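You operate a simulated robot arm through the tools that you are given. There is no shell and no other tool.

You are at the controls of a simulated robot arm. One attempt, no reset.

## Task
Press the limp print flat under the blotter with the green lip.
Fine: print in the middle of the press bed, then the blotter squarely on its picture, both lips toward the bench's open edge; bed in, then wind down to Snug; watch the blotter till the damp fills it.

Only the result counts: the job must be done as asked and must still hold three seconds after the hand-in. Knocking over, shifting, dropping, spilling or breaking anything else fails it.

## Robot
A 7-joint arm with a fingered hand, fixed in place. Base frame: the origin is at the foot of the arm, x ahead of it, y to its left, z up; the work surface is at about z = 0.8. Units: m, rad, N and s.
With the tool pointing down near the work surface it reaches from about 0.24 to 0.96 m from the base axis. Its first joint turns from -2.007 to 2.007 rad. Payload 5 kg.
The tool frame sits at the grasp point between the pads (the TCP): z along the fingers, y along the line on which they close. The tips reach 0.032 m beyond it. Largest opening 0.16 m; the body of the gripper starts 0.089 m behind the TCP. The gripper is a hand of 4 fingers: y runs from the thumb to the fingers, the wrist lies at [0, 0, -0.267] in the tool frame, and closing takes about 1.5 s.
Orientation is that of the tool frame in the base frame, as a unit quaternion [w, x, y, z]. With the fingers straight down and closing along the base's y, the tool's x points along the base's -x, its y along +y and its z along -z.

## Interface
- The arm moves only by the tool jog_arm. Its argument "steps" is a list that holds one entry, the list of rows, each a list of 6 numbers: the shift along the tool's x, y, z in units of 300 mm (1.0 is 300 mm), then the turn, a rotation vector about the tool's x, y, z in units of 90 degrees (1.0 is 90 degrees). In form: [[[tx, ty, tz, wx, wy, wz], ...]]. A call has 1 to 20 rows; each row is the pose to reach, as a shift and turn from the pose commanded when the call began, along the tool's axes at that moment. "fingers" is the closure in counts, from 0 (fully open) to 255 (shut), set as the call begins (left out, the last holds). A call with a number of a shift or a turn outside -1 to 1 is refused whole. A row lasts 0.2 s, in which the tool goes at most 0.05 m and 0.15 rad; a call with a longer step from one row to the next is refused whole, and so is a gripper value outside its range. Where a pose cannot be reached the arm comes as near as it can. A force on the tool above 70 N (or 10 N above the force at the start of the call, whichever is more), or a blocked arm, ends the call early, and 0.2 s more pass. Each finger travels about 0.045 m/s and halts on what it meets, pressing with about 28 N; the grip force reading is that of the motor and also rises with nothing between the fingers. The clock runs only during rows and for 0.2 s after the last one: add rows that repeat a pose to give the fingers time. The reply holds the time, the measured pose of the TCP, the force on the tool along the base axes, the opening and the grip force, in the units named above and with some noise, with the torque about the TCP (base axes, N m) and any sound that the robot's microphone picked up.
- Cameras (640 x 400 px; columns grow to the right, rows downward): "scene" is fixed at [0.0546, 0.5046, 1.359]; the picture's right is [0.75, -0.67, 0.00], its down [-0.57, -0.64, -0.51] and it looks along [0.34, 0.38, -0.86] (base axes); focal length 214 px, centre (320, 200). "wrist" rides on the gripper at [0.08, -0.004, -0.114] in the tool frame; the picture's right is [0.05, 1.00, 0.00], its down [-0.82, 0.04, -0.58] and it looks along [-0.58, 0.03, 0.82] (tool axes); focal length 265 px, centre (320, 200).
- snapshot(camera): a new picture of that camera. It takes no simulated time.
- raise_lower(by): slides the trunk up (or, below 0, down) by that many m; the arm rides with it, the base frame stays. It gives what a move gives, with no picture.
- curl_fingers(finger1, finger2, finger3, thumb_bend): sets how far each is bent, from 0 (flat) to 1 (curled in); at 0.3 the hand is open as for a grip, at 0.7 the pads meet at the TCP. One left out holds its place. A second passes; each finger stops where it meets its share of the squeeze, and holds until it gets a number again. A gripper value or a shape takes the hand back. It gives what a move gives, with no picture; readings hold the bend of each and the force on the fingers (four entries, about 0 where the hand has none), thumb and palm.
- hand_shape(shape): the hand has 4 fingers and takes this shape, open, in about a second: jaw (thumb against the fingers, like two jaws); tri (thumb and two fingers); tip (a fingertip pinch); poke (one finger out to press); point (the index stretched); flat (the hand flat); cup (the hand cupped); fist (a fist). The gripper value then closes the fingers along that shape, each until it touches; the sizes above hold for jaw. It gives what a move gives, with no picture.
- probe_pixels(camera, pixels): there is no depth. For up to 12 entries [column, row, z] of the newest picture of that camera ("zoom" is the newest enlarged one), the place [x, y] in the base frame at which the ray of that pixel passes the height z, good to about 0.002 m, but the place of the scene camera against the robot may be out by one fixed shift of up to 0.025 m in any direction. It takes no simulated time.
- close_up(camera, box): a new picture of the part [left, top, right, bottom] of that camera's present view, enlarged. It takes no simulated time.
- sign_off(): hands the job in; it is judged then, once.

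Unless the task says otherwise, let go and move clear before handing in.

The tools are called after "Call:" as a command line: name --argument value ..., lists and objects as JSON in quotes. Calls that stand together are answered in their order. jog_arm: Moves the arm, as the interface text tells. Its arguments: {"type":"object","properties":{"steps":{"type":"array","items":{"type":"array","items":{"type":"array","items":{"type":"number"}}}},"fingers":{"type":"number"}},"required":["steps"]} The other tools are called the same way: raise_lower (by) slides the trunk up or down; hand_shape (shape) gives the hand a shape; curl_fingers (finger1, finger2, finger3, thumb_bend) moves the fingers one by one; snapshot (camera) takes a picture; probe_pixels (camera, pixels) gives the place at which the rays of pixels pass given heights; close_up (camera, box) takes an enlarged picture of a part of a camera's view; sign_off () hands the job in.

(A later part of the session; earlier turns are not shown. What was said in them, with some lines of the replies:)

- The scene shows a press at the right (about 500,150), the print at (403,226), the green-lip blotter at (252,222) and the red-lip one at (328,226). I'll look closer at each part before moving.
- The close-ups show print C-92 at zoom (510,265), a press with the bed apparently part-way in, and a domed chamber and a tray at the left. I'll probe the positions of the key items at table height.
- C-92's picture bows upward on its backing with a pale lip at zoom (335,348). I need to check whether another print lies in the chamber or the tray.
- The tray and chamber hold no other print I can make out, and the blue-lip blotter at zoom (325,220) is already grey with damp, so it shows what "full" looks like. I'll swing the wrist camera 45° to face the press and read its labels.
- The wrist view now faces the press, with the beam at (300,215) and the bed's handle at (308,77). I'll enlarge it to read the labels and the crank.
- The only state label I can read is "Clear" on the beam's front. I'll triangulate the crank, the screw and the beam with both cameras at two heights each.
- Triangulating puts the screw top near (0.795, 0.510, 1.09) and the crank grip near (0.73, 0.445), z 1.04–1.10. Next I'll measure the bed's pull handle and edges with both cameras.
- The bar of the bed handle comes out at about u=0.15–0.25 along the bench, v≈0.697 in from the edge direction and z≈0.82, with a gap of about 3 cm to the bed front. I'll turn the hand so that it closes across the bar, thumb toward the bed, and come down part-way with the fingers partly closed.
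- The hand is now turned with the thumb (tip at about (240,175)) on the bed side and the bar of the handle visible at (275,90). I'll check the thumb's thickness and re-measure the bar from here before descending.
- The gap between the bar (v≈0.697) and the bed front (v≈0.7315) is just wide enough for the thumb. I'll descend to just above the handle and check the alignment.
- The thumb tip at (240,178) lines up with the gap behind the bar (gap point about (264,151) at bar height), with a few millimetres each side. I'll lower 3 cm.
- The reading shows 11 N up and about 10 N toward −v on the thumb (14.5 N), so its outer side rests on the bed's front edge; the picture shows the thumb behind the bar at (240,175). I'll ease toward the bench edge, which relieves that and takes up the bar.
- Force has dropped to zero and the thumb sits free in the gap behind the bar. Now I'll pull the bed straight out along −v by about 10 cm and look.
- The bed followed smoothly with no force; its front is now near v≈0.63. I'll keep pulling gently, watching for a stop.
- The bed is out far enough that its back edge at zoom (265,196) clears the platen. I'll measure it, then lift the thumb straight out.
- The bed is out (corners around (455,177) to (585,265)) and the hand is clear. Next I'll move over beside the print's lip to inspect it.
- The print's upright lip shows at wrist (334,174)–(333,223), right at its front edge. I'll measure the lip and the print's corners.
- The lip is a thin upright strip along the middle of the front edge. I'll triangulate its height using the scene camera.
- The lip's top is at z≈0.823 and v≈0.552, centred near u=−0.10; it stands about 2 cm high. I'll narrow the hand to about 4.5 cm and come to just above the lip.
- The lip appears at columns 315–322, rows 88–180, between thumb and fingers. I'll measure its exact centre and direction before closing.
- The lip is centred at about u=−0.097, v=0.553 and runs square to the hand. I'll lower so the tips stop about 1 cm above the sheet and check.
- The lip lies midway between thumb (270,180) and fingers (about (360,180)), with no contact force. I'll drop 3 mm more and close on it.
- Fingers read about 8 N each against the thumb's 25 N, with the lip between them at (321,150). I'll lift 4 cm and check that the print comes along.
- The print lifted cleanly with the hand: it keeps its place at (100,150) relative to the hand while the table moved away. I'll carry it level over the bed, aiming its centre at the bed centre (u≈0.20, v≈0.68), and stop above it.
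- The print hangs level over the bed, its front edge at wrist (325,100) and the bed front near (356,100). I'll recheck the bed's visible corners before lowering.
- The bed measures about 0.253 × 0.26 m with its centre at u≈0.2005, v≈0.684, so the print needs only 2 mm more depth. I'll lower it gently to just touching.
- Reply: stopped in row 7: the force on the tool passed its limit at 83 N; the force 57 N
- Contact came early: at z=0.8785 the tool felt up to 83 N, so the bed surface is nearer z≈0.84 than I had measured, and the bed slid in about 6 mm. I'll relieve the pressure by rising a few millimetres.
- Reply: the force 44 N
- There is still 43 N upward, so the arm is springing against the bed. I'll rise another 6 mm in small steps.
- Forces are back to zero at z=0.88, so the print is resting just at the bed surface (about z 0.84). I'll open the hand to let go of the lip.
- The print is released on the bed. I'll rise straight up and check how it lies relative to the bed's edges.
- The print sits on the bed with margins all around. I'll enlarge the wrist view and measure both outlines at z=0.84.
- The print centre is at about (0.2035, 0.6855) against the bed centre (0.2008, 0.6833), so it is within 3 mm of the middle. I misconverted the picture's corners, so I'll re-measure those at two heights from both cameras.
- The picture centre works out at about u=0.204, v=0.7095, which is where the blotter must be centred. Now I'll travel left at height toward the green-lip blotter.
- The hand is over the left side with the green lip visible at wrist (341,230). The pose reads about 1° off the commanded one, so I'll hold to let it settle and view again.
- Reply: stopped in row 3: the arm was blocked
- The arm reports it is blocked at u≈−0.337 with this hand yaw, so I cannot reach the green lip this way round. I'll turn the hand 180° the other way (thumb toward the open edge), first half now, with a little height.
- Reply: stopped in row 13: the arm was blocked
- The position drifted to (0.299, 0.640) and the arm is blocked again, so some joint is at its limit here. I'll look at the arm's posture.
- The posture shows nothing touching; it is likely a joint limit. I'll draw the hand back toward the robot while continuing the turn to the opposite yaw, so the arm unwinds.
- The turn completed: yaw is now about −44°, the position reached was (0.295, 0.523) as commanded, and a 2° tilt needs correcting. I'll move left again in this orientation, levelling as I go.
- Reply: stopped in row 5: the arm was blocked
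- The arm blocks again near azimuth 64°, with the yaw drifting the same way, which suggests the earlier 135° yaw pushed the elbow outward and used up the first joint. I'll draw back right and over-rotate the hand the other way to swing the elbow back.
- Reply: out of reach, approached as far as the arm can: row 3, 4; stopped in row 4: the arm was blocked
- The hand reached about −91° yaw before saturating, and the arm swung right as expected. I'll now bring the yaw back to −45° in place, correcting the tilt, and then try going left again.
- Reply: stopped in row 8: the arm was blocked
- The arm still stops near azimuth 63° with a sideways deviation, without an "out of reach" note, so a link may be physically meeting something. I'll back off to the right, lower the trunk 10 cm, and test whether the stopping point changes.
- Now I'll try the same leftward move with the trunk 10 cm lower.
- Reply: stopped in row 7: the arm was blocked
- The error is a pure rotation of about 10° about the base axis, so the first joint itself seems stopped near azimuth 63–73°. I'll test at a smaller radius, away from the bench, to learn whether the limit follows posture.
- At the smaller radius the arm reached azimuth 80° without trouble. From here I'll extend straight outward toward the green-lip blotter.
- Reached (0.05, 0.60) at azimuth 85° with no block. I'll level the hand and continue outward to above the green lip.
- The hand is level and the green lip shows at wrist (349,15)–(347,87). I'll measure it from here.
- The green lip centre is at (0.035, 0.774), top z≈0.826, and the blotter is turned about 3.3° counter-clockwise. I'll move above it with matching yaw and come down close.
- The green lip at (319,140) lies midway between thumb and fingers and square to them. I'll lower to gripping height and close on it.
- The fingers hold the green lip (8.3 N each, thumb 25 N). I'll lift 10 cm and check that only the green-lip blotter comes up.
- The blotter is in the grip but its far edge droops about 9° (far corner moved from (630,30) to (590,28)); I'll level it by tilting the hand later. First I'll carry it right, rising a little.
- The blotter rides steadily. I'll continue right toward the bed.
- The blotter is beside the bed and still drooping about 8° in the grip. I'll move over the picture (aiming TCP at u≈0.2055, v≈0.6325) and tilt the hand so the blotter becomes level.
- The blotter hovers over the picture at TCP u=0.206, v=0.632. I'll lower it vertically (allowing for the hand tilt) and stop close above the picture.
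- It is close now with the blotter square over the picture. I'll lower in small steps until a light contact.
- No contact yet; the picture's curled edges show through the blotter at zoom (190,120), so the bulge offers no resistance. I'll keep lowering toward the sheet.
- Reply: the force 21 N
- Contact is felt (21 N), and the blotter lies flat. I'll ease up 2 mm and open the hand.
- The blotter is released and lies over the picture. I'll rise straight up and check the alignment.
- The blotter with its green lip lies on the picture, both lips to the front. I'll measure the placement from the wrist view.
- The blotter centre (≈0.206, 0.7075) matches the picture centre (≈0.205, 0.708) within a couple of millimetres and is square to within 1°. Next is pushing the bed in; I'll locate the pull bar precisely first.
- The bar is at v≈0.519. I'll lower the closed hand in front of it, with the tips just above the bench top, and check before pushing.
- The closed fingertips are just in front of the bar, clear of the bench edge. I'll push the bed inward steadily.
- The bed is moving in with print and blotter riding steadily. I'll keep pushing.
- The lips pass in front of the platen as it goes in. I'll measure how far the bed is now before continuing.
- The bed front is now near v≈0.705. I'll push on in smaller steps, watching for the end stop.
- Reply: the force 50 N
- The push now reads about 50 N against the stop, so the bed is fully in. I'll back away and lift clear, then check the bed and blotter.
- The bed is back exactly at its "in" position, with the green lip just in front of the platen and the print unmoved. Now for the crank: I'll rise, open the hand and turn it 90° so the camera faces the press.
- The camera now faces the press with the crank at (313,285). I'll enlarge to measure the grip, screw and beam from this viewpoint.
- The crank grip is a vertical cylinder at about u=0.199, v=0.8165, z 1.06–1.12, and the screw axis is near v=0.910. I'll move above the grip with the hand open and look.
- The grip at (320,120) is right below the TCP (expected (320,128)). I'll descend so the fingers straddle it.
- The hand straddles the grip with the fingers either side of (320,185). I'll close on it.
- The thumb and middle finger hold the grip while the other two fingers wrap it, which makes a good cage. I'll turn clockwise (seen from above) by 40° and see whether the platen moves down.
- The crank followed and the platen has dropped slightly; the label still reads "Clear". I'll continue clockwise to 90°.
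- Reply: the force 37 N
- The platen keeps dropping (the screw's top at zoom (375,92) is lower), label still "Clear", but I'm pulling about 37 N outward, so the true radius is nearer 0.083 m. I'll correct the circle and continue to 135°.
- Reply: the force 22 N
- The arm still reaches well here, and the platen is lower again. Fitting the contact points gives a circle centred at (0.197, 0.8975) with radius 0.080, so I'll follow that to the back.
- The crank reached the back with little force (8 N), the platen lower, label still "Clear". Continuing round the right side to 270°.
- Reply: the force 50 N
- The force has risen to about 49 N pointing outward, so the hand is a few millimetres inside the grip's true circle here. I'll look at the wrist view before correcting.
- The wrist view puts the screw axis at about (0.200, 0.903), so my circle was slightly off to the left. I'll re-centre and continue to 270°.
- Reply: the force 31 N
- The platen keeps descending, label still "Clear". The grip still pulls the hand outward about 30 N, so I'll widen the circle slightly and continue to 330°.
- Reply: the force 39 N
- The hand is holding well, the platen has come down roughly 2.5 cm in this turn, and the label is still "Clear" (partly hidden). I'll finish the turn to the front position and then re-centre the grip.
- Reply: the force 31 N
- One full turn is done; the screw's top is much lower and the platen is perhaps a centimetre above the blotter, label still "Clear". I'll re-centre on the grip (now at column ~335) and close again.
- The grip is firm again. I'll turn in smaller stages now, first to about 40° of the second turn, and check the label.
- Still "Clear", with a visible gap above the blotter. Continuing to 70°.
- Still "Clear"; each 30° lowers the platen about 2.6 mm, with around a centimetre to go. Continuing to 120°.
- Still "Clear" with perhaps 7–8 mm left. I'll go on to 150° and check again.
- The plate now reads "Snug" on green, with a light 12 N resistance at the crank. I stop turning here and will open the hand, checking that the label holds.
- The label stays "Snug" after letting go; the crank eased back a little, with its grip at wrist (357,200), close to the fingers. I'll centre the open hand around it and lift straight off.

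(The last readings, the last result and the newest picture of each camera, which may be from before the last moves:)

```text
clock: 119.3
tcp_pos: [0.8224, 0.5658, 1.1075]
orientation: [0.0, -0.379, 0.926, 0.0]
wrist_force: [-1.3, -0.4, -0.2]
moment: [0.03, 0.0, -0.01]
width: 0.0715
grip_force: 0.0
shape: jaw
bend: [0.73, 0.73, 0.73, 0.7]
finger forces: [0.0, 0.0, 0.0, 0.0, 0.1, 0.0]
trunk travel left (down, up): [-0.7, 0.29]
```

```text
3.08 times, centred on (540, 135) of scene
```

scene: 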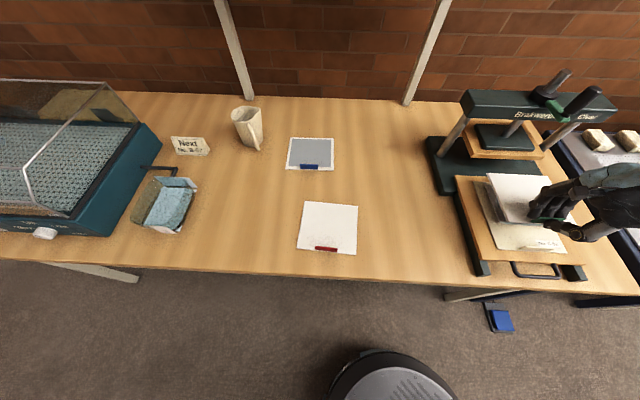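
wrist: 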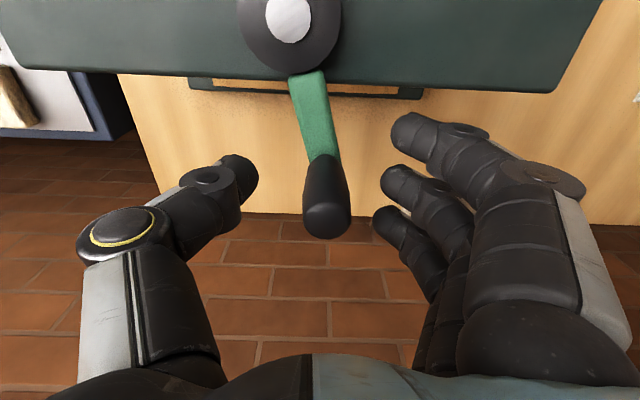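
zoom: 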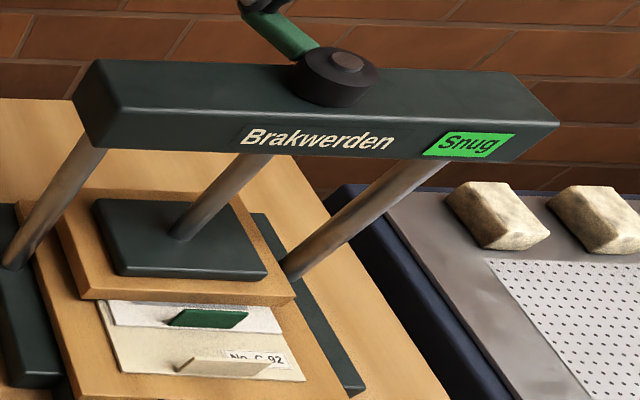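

The grip is now centred between thumb and fingers at (327,200), still "Snug". I'll lift straight up and back away toward the front.

Call:
jog_arm --steps '[[[0, 0, -0.08, 0, 0, 0], [0, 0, -0.18, 0, 0, 0], [0, 0, -0.28, 0, 0, 0], [0, 0, -0.4, 0, 0, 0], [0, 0, -0.5, 0, 0, 0], [0.12, 0, -0.5, 0, 0, 0], [0.24, 0, -0.5, 0, 0, 0], [0.36, 0, -0.5, 0, 0, 0], [0.48, 0, -0.5, 0, 0, 0], [0.6, 0, -0.5, 0, 0, 0], [0.72, 0, -0.5, 0, 0, 0], [0.84, 0, -0.5, 0, 0, 0], [0.96, 0, -0.5, 0, 0, 0], [0.96, 0, -0.5, 0, 0, 0]]]'

Call:
snapshot --camera "wrist"

Call:
close_up --camera "scene" --box '[440, 50, 640, 210]'

Call:
close_up --camera "scene" --box '[460, 140, 550, 200]'

```text
clock: 122.3
tcp_pos: [0.619, 0.3644, 1.2576]
orientation: [0.0, -0.379, 0.925, 0.0]
wrist_force: [-0.1, 0.2, 0.2]
moment: [0.0, 0.02, -0.03]
width: 0.0721
grip_force: 0.0
shape: jaw
bend: [0.73, 0.73, 0.73, 0.7]
finger forces: [0.0, 0.0, 0.0, 0.0, 0.1, 0.0]
out of reach, approached as far as the arm can: row 5
trunk travel left (down, up): [-0.7, 0.29]
```

```text
taken
```

wrist: 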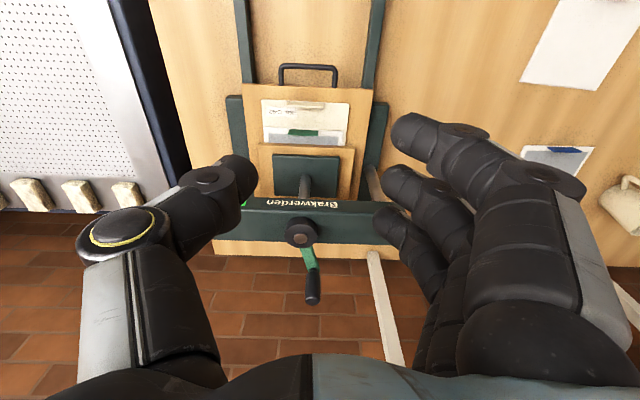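

```text
2.50 times, centred on (540, 130) of scene
```

zoom: 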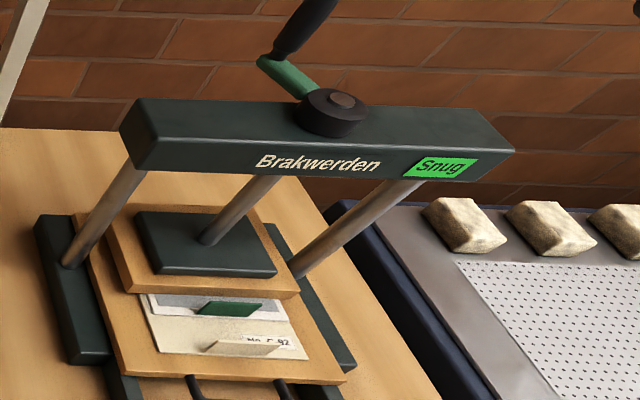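

```text
6.67 times, centred on (505, 170) of scene
```

zoom: 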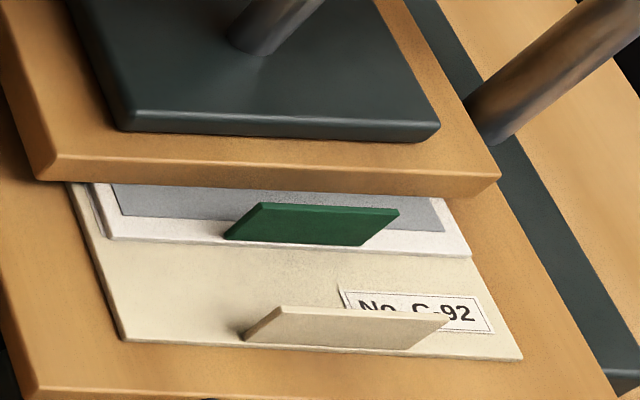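

The damp shows as a grey patch on the blotter around zoom (280,205), much like the full blue-lip one. I'll wait a couple of seconds and compare whether it still grows.

Call:
jog_arm --steps '[[[0, 0, 0, 0, 0, 0], [0, 0, 0, 0, 0, 0], [0, 0, 0, 0, 0, 0], [0, 0, 0, 0, 0, 0], [0, 0, 0, 0, 0, 0]]]'

Call:
close_up --camera "scene" --box '[460, 140, 550, 200]'

Call:
close_up --camera "scene" --box '[270, 120, 350, 180]'

Call:
close_up --camera "wrist" --box '[240, 70, 380, 180]'

```text
clock: 123.5
tcp_pos: [0.6174, 0.3644, 1.258]
orientation: [0.001, -0.378, 0.926, 0.001]
wrist_force: [1.3, 0.4, 0.5]
moment: [-0.02, -0.02, 0.0]
width: 0.0718
grip_force: 0.0
shape: jaw
bend: [0.73, 0.73, 0.73, 0.7]
finger forces: [0.0, 0.0, 0.0, 0.0, 0.1, 0.0]
trunk travel left (down, up): [-0.7, 0.29]
```

```text
6.67 times, centred on (505, 170) of scene
```

zoom: 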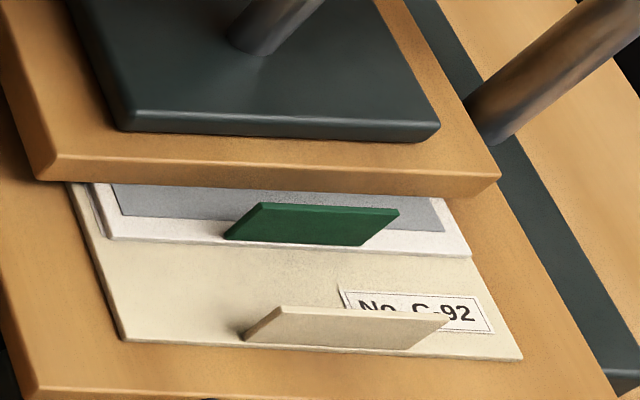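

```text
6.67 times, centred on (310, 150) of scene
```

zoom: 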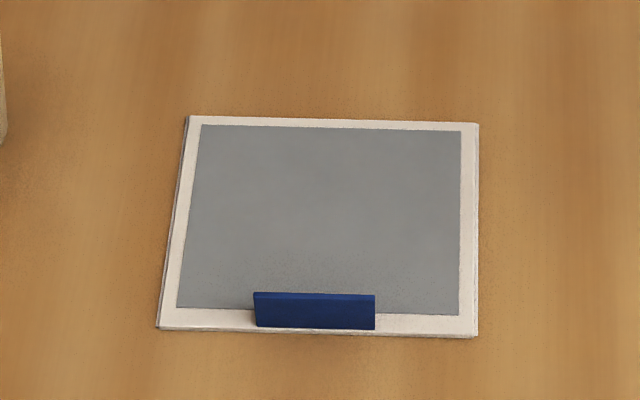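

```text
3.64 times, centred on (310, 125) of wrist
```

zoom: 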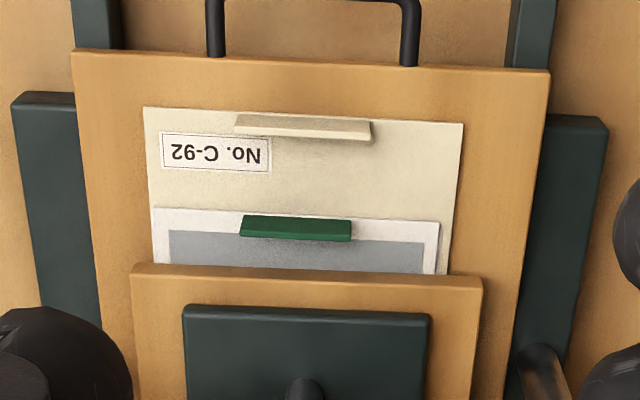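

The grey rectangle has the same outline as 1.2 s earlier (corners at zoom (120,215) and (444,232)) and the same narrow white border as the full blue-lip blotter, so it looks filled. I'll move further clear and do one last check of the label and patch.

Call:
jog_arm --steps '[[[0.1, 0, -0.03, 0, 0, 0], [0.2, 0, -0.06, 0, 0, 0], [0.3, 0, -0.1, 0, 0, 0], [0.4, 0, -0.13, 0, 0, 0], [0.4, 0, -0.13, 0, 0, 0]]]'

Call:
snapshot --camera "scene"

Call:
close_up --camera "scene" --box '[460, 140, 550, 200]'

Call:
close_up --camera "scene" --box '[440, 50, 640, 210]'

Call:
snapshot --camera "wrist"

```text
clock: 124.7
tcp_pos: [0.5321, 0.2788, 1.2968]
orientation: [0.001, -0.379, 0.925, 0.0]
wrist_force: [-0.5, 0.5, 0.3]
moment: [0.01, 0.02, 0.02]
width: 0.072
grip_force: 0.1
shape: jaw
bend: [0.73, 0.73, 0.73, 0.7]
finger forces: [0.0, 0.0, 0.0, 0.1, 0.1, 0.0]
trunk travel left (down, up): [-0.7, 0.29]
```

```text
taken
```

scene: 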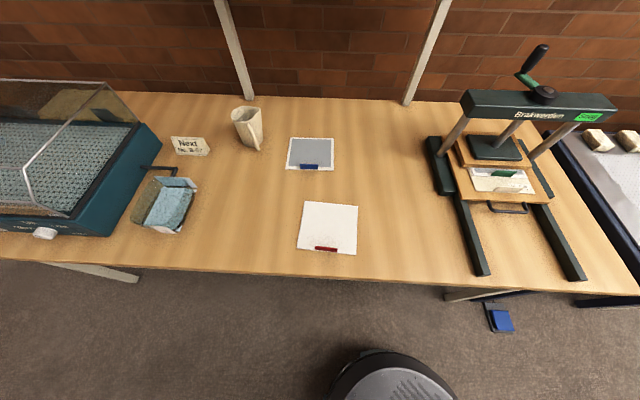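

```text
6.67 times, centred on (505, 170) of scene
```

zoom: 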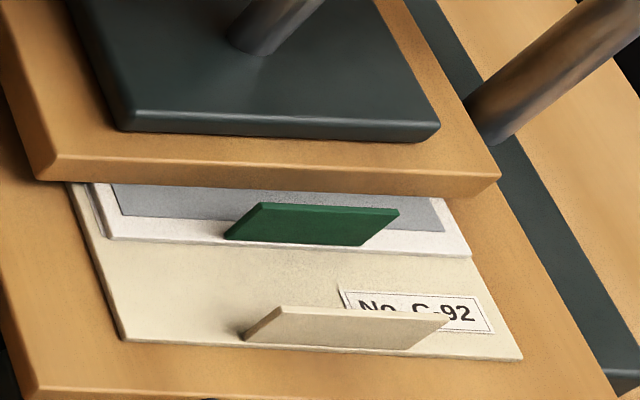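

```text
2.50 times, centred on (540, 130) of scene
```

zoom: 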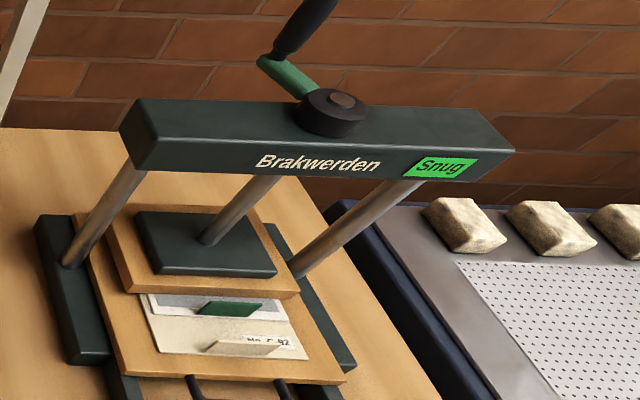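

```text
taken
```

wrist: 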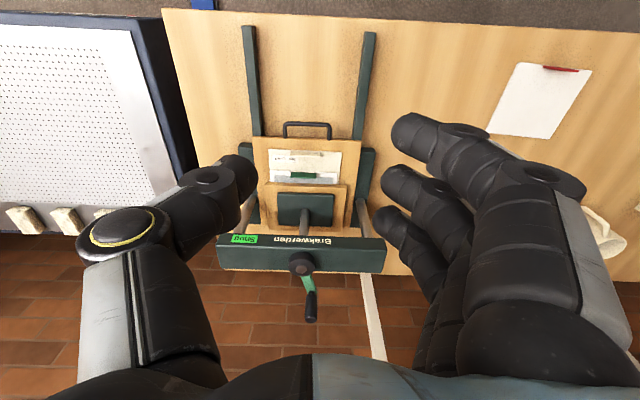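

Between clocks 122.3 and 124.7 the grey patch has not changed, and it leaves the same border as the full blue-lip blotter. The plate still reads "Snug", the bed is in, both lips face the open edge, nothing else has moved and the hand is clear. I'm handing in.

Call:
sign_off

```text
The job is handed in.
```

The print (No. C-92) is under the green-lip blotter in the press, and I have handed the job in; I don't know the verdict yet.

- **Print:** it sits within about 4 mm of the middle of the bed.
- **Blotter:** it is centred on the picture to about 2 mm and square to within about 1°. Both lips face the bench's open edge.
- **Bed:** I pushed it in until it met its stop.
- **Press:** I wound it down about one and a half turns, until the plate changed from "Clear" to "Snug". After I let go, the crank eased back a little, but the plate still read "Snug" at the last check.
- **Damp:** the visible front strip of the blotter turned grey and stopped growing. It leaves the same narrow border as the already-full blue-lip blotter. The rest is under the platen, so I judged it full from that strip.

In the last picture the other things on the bench were where they started. The hand was open and clear of the press.
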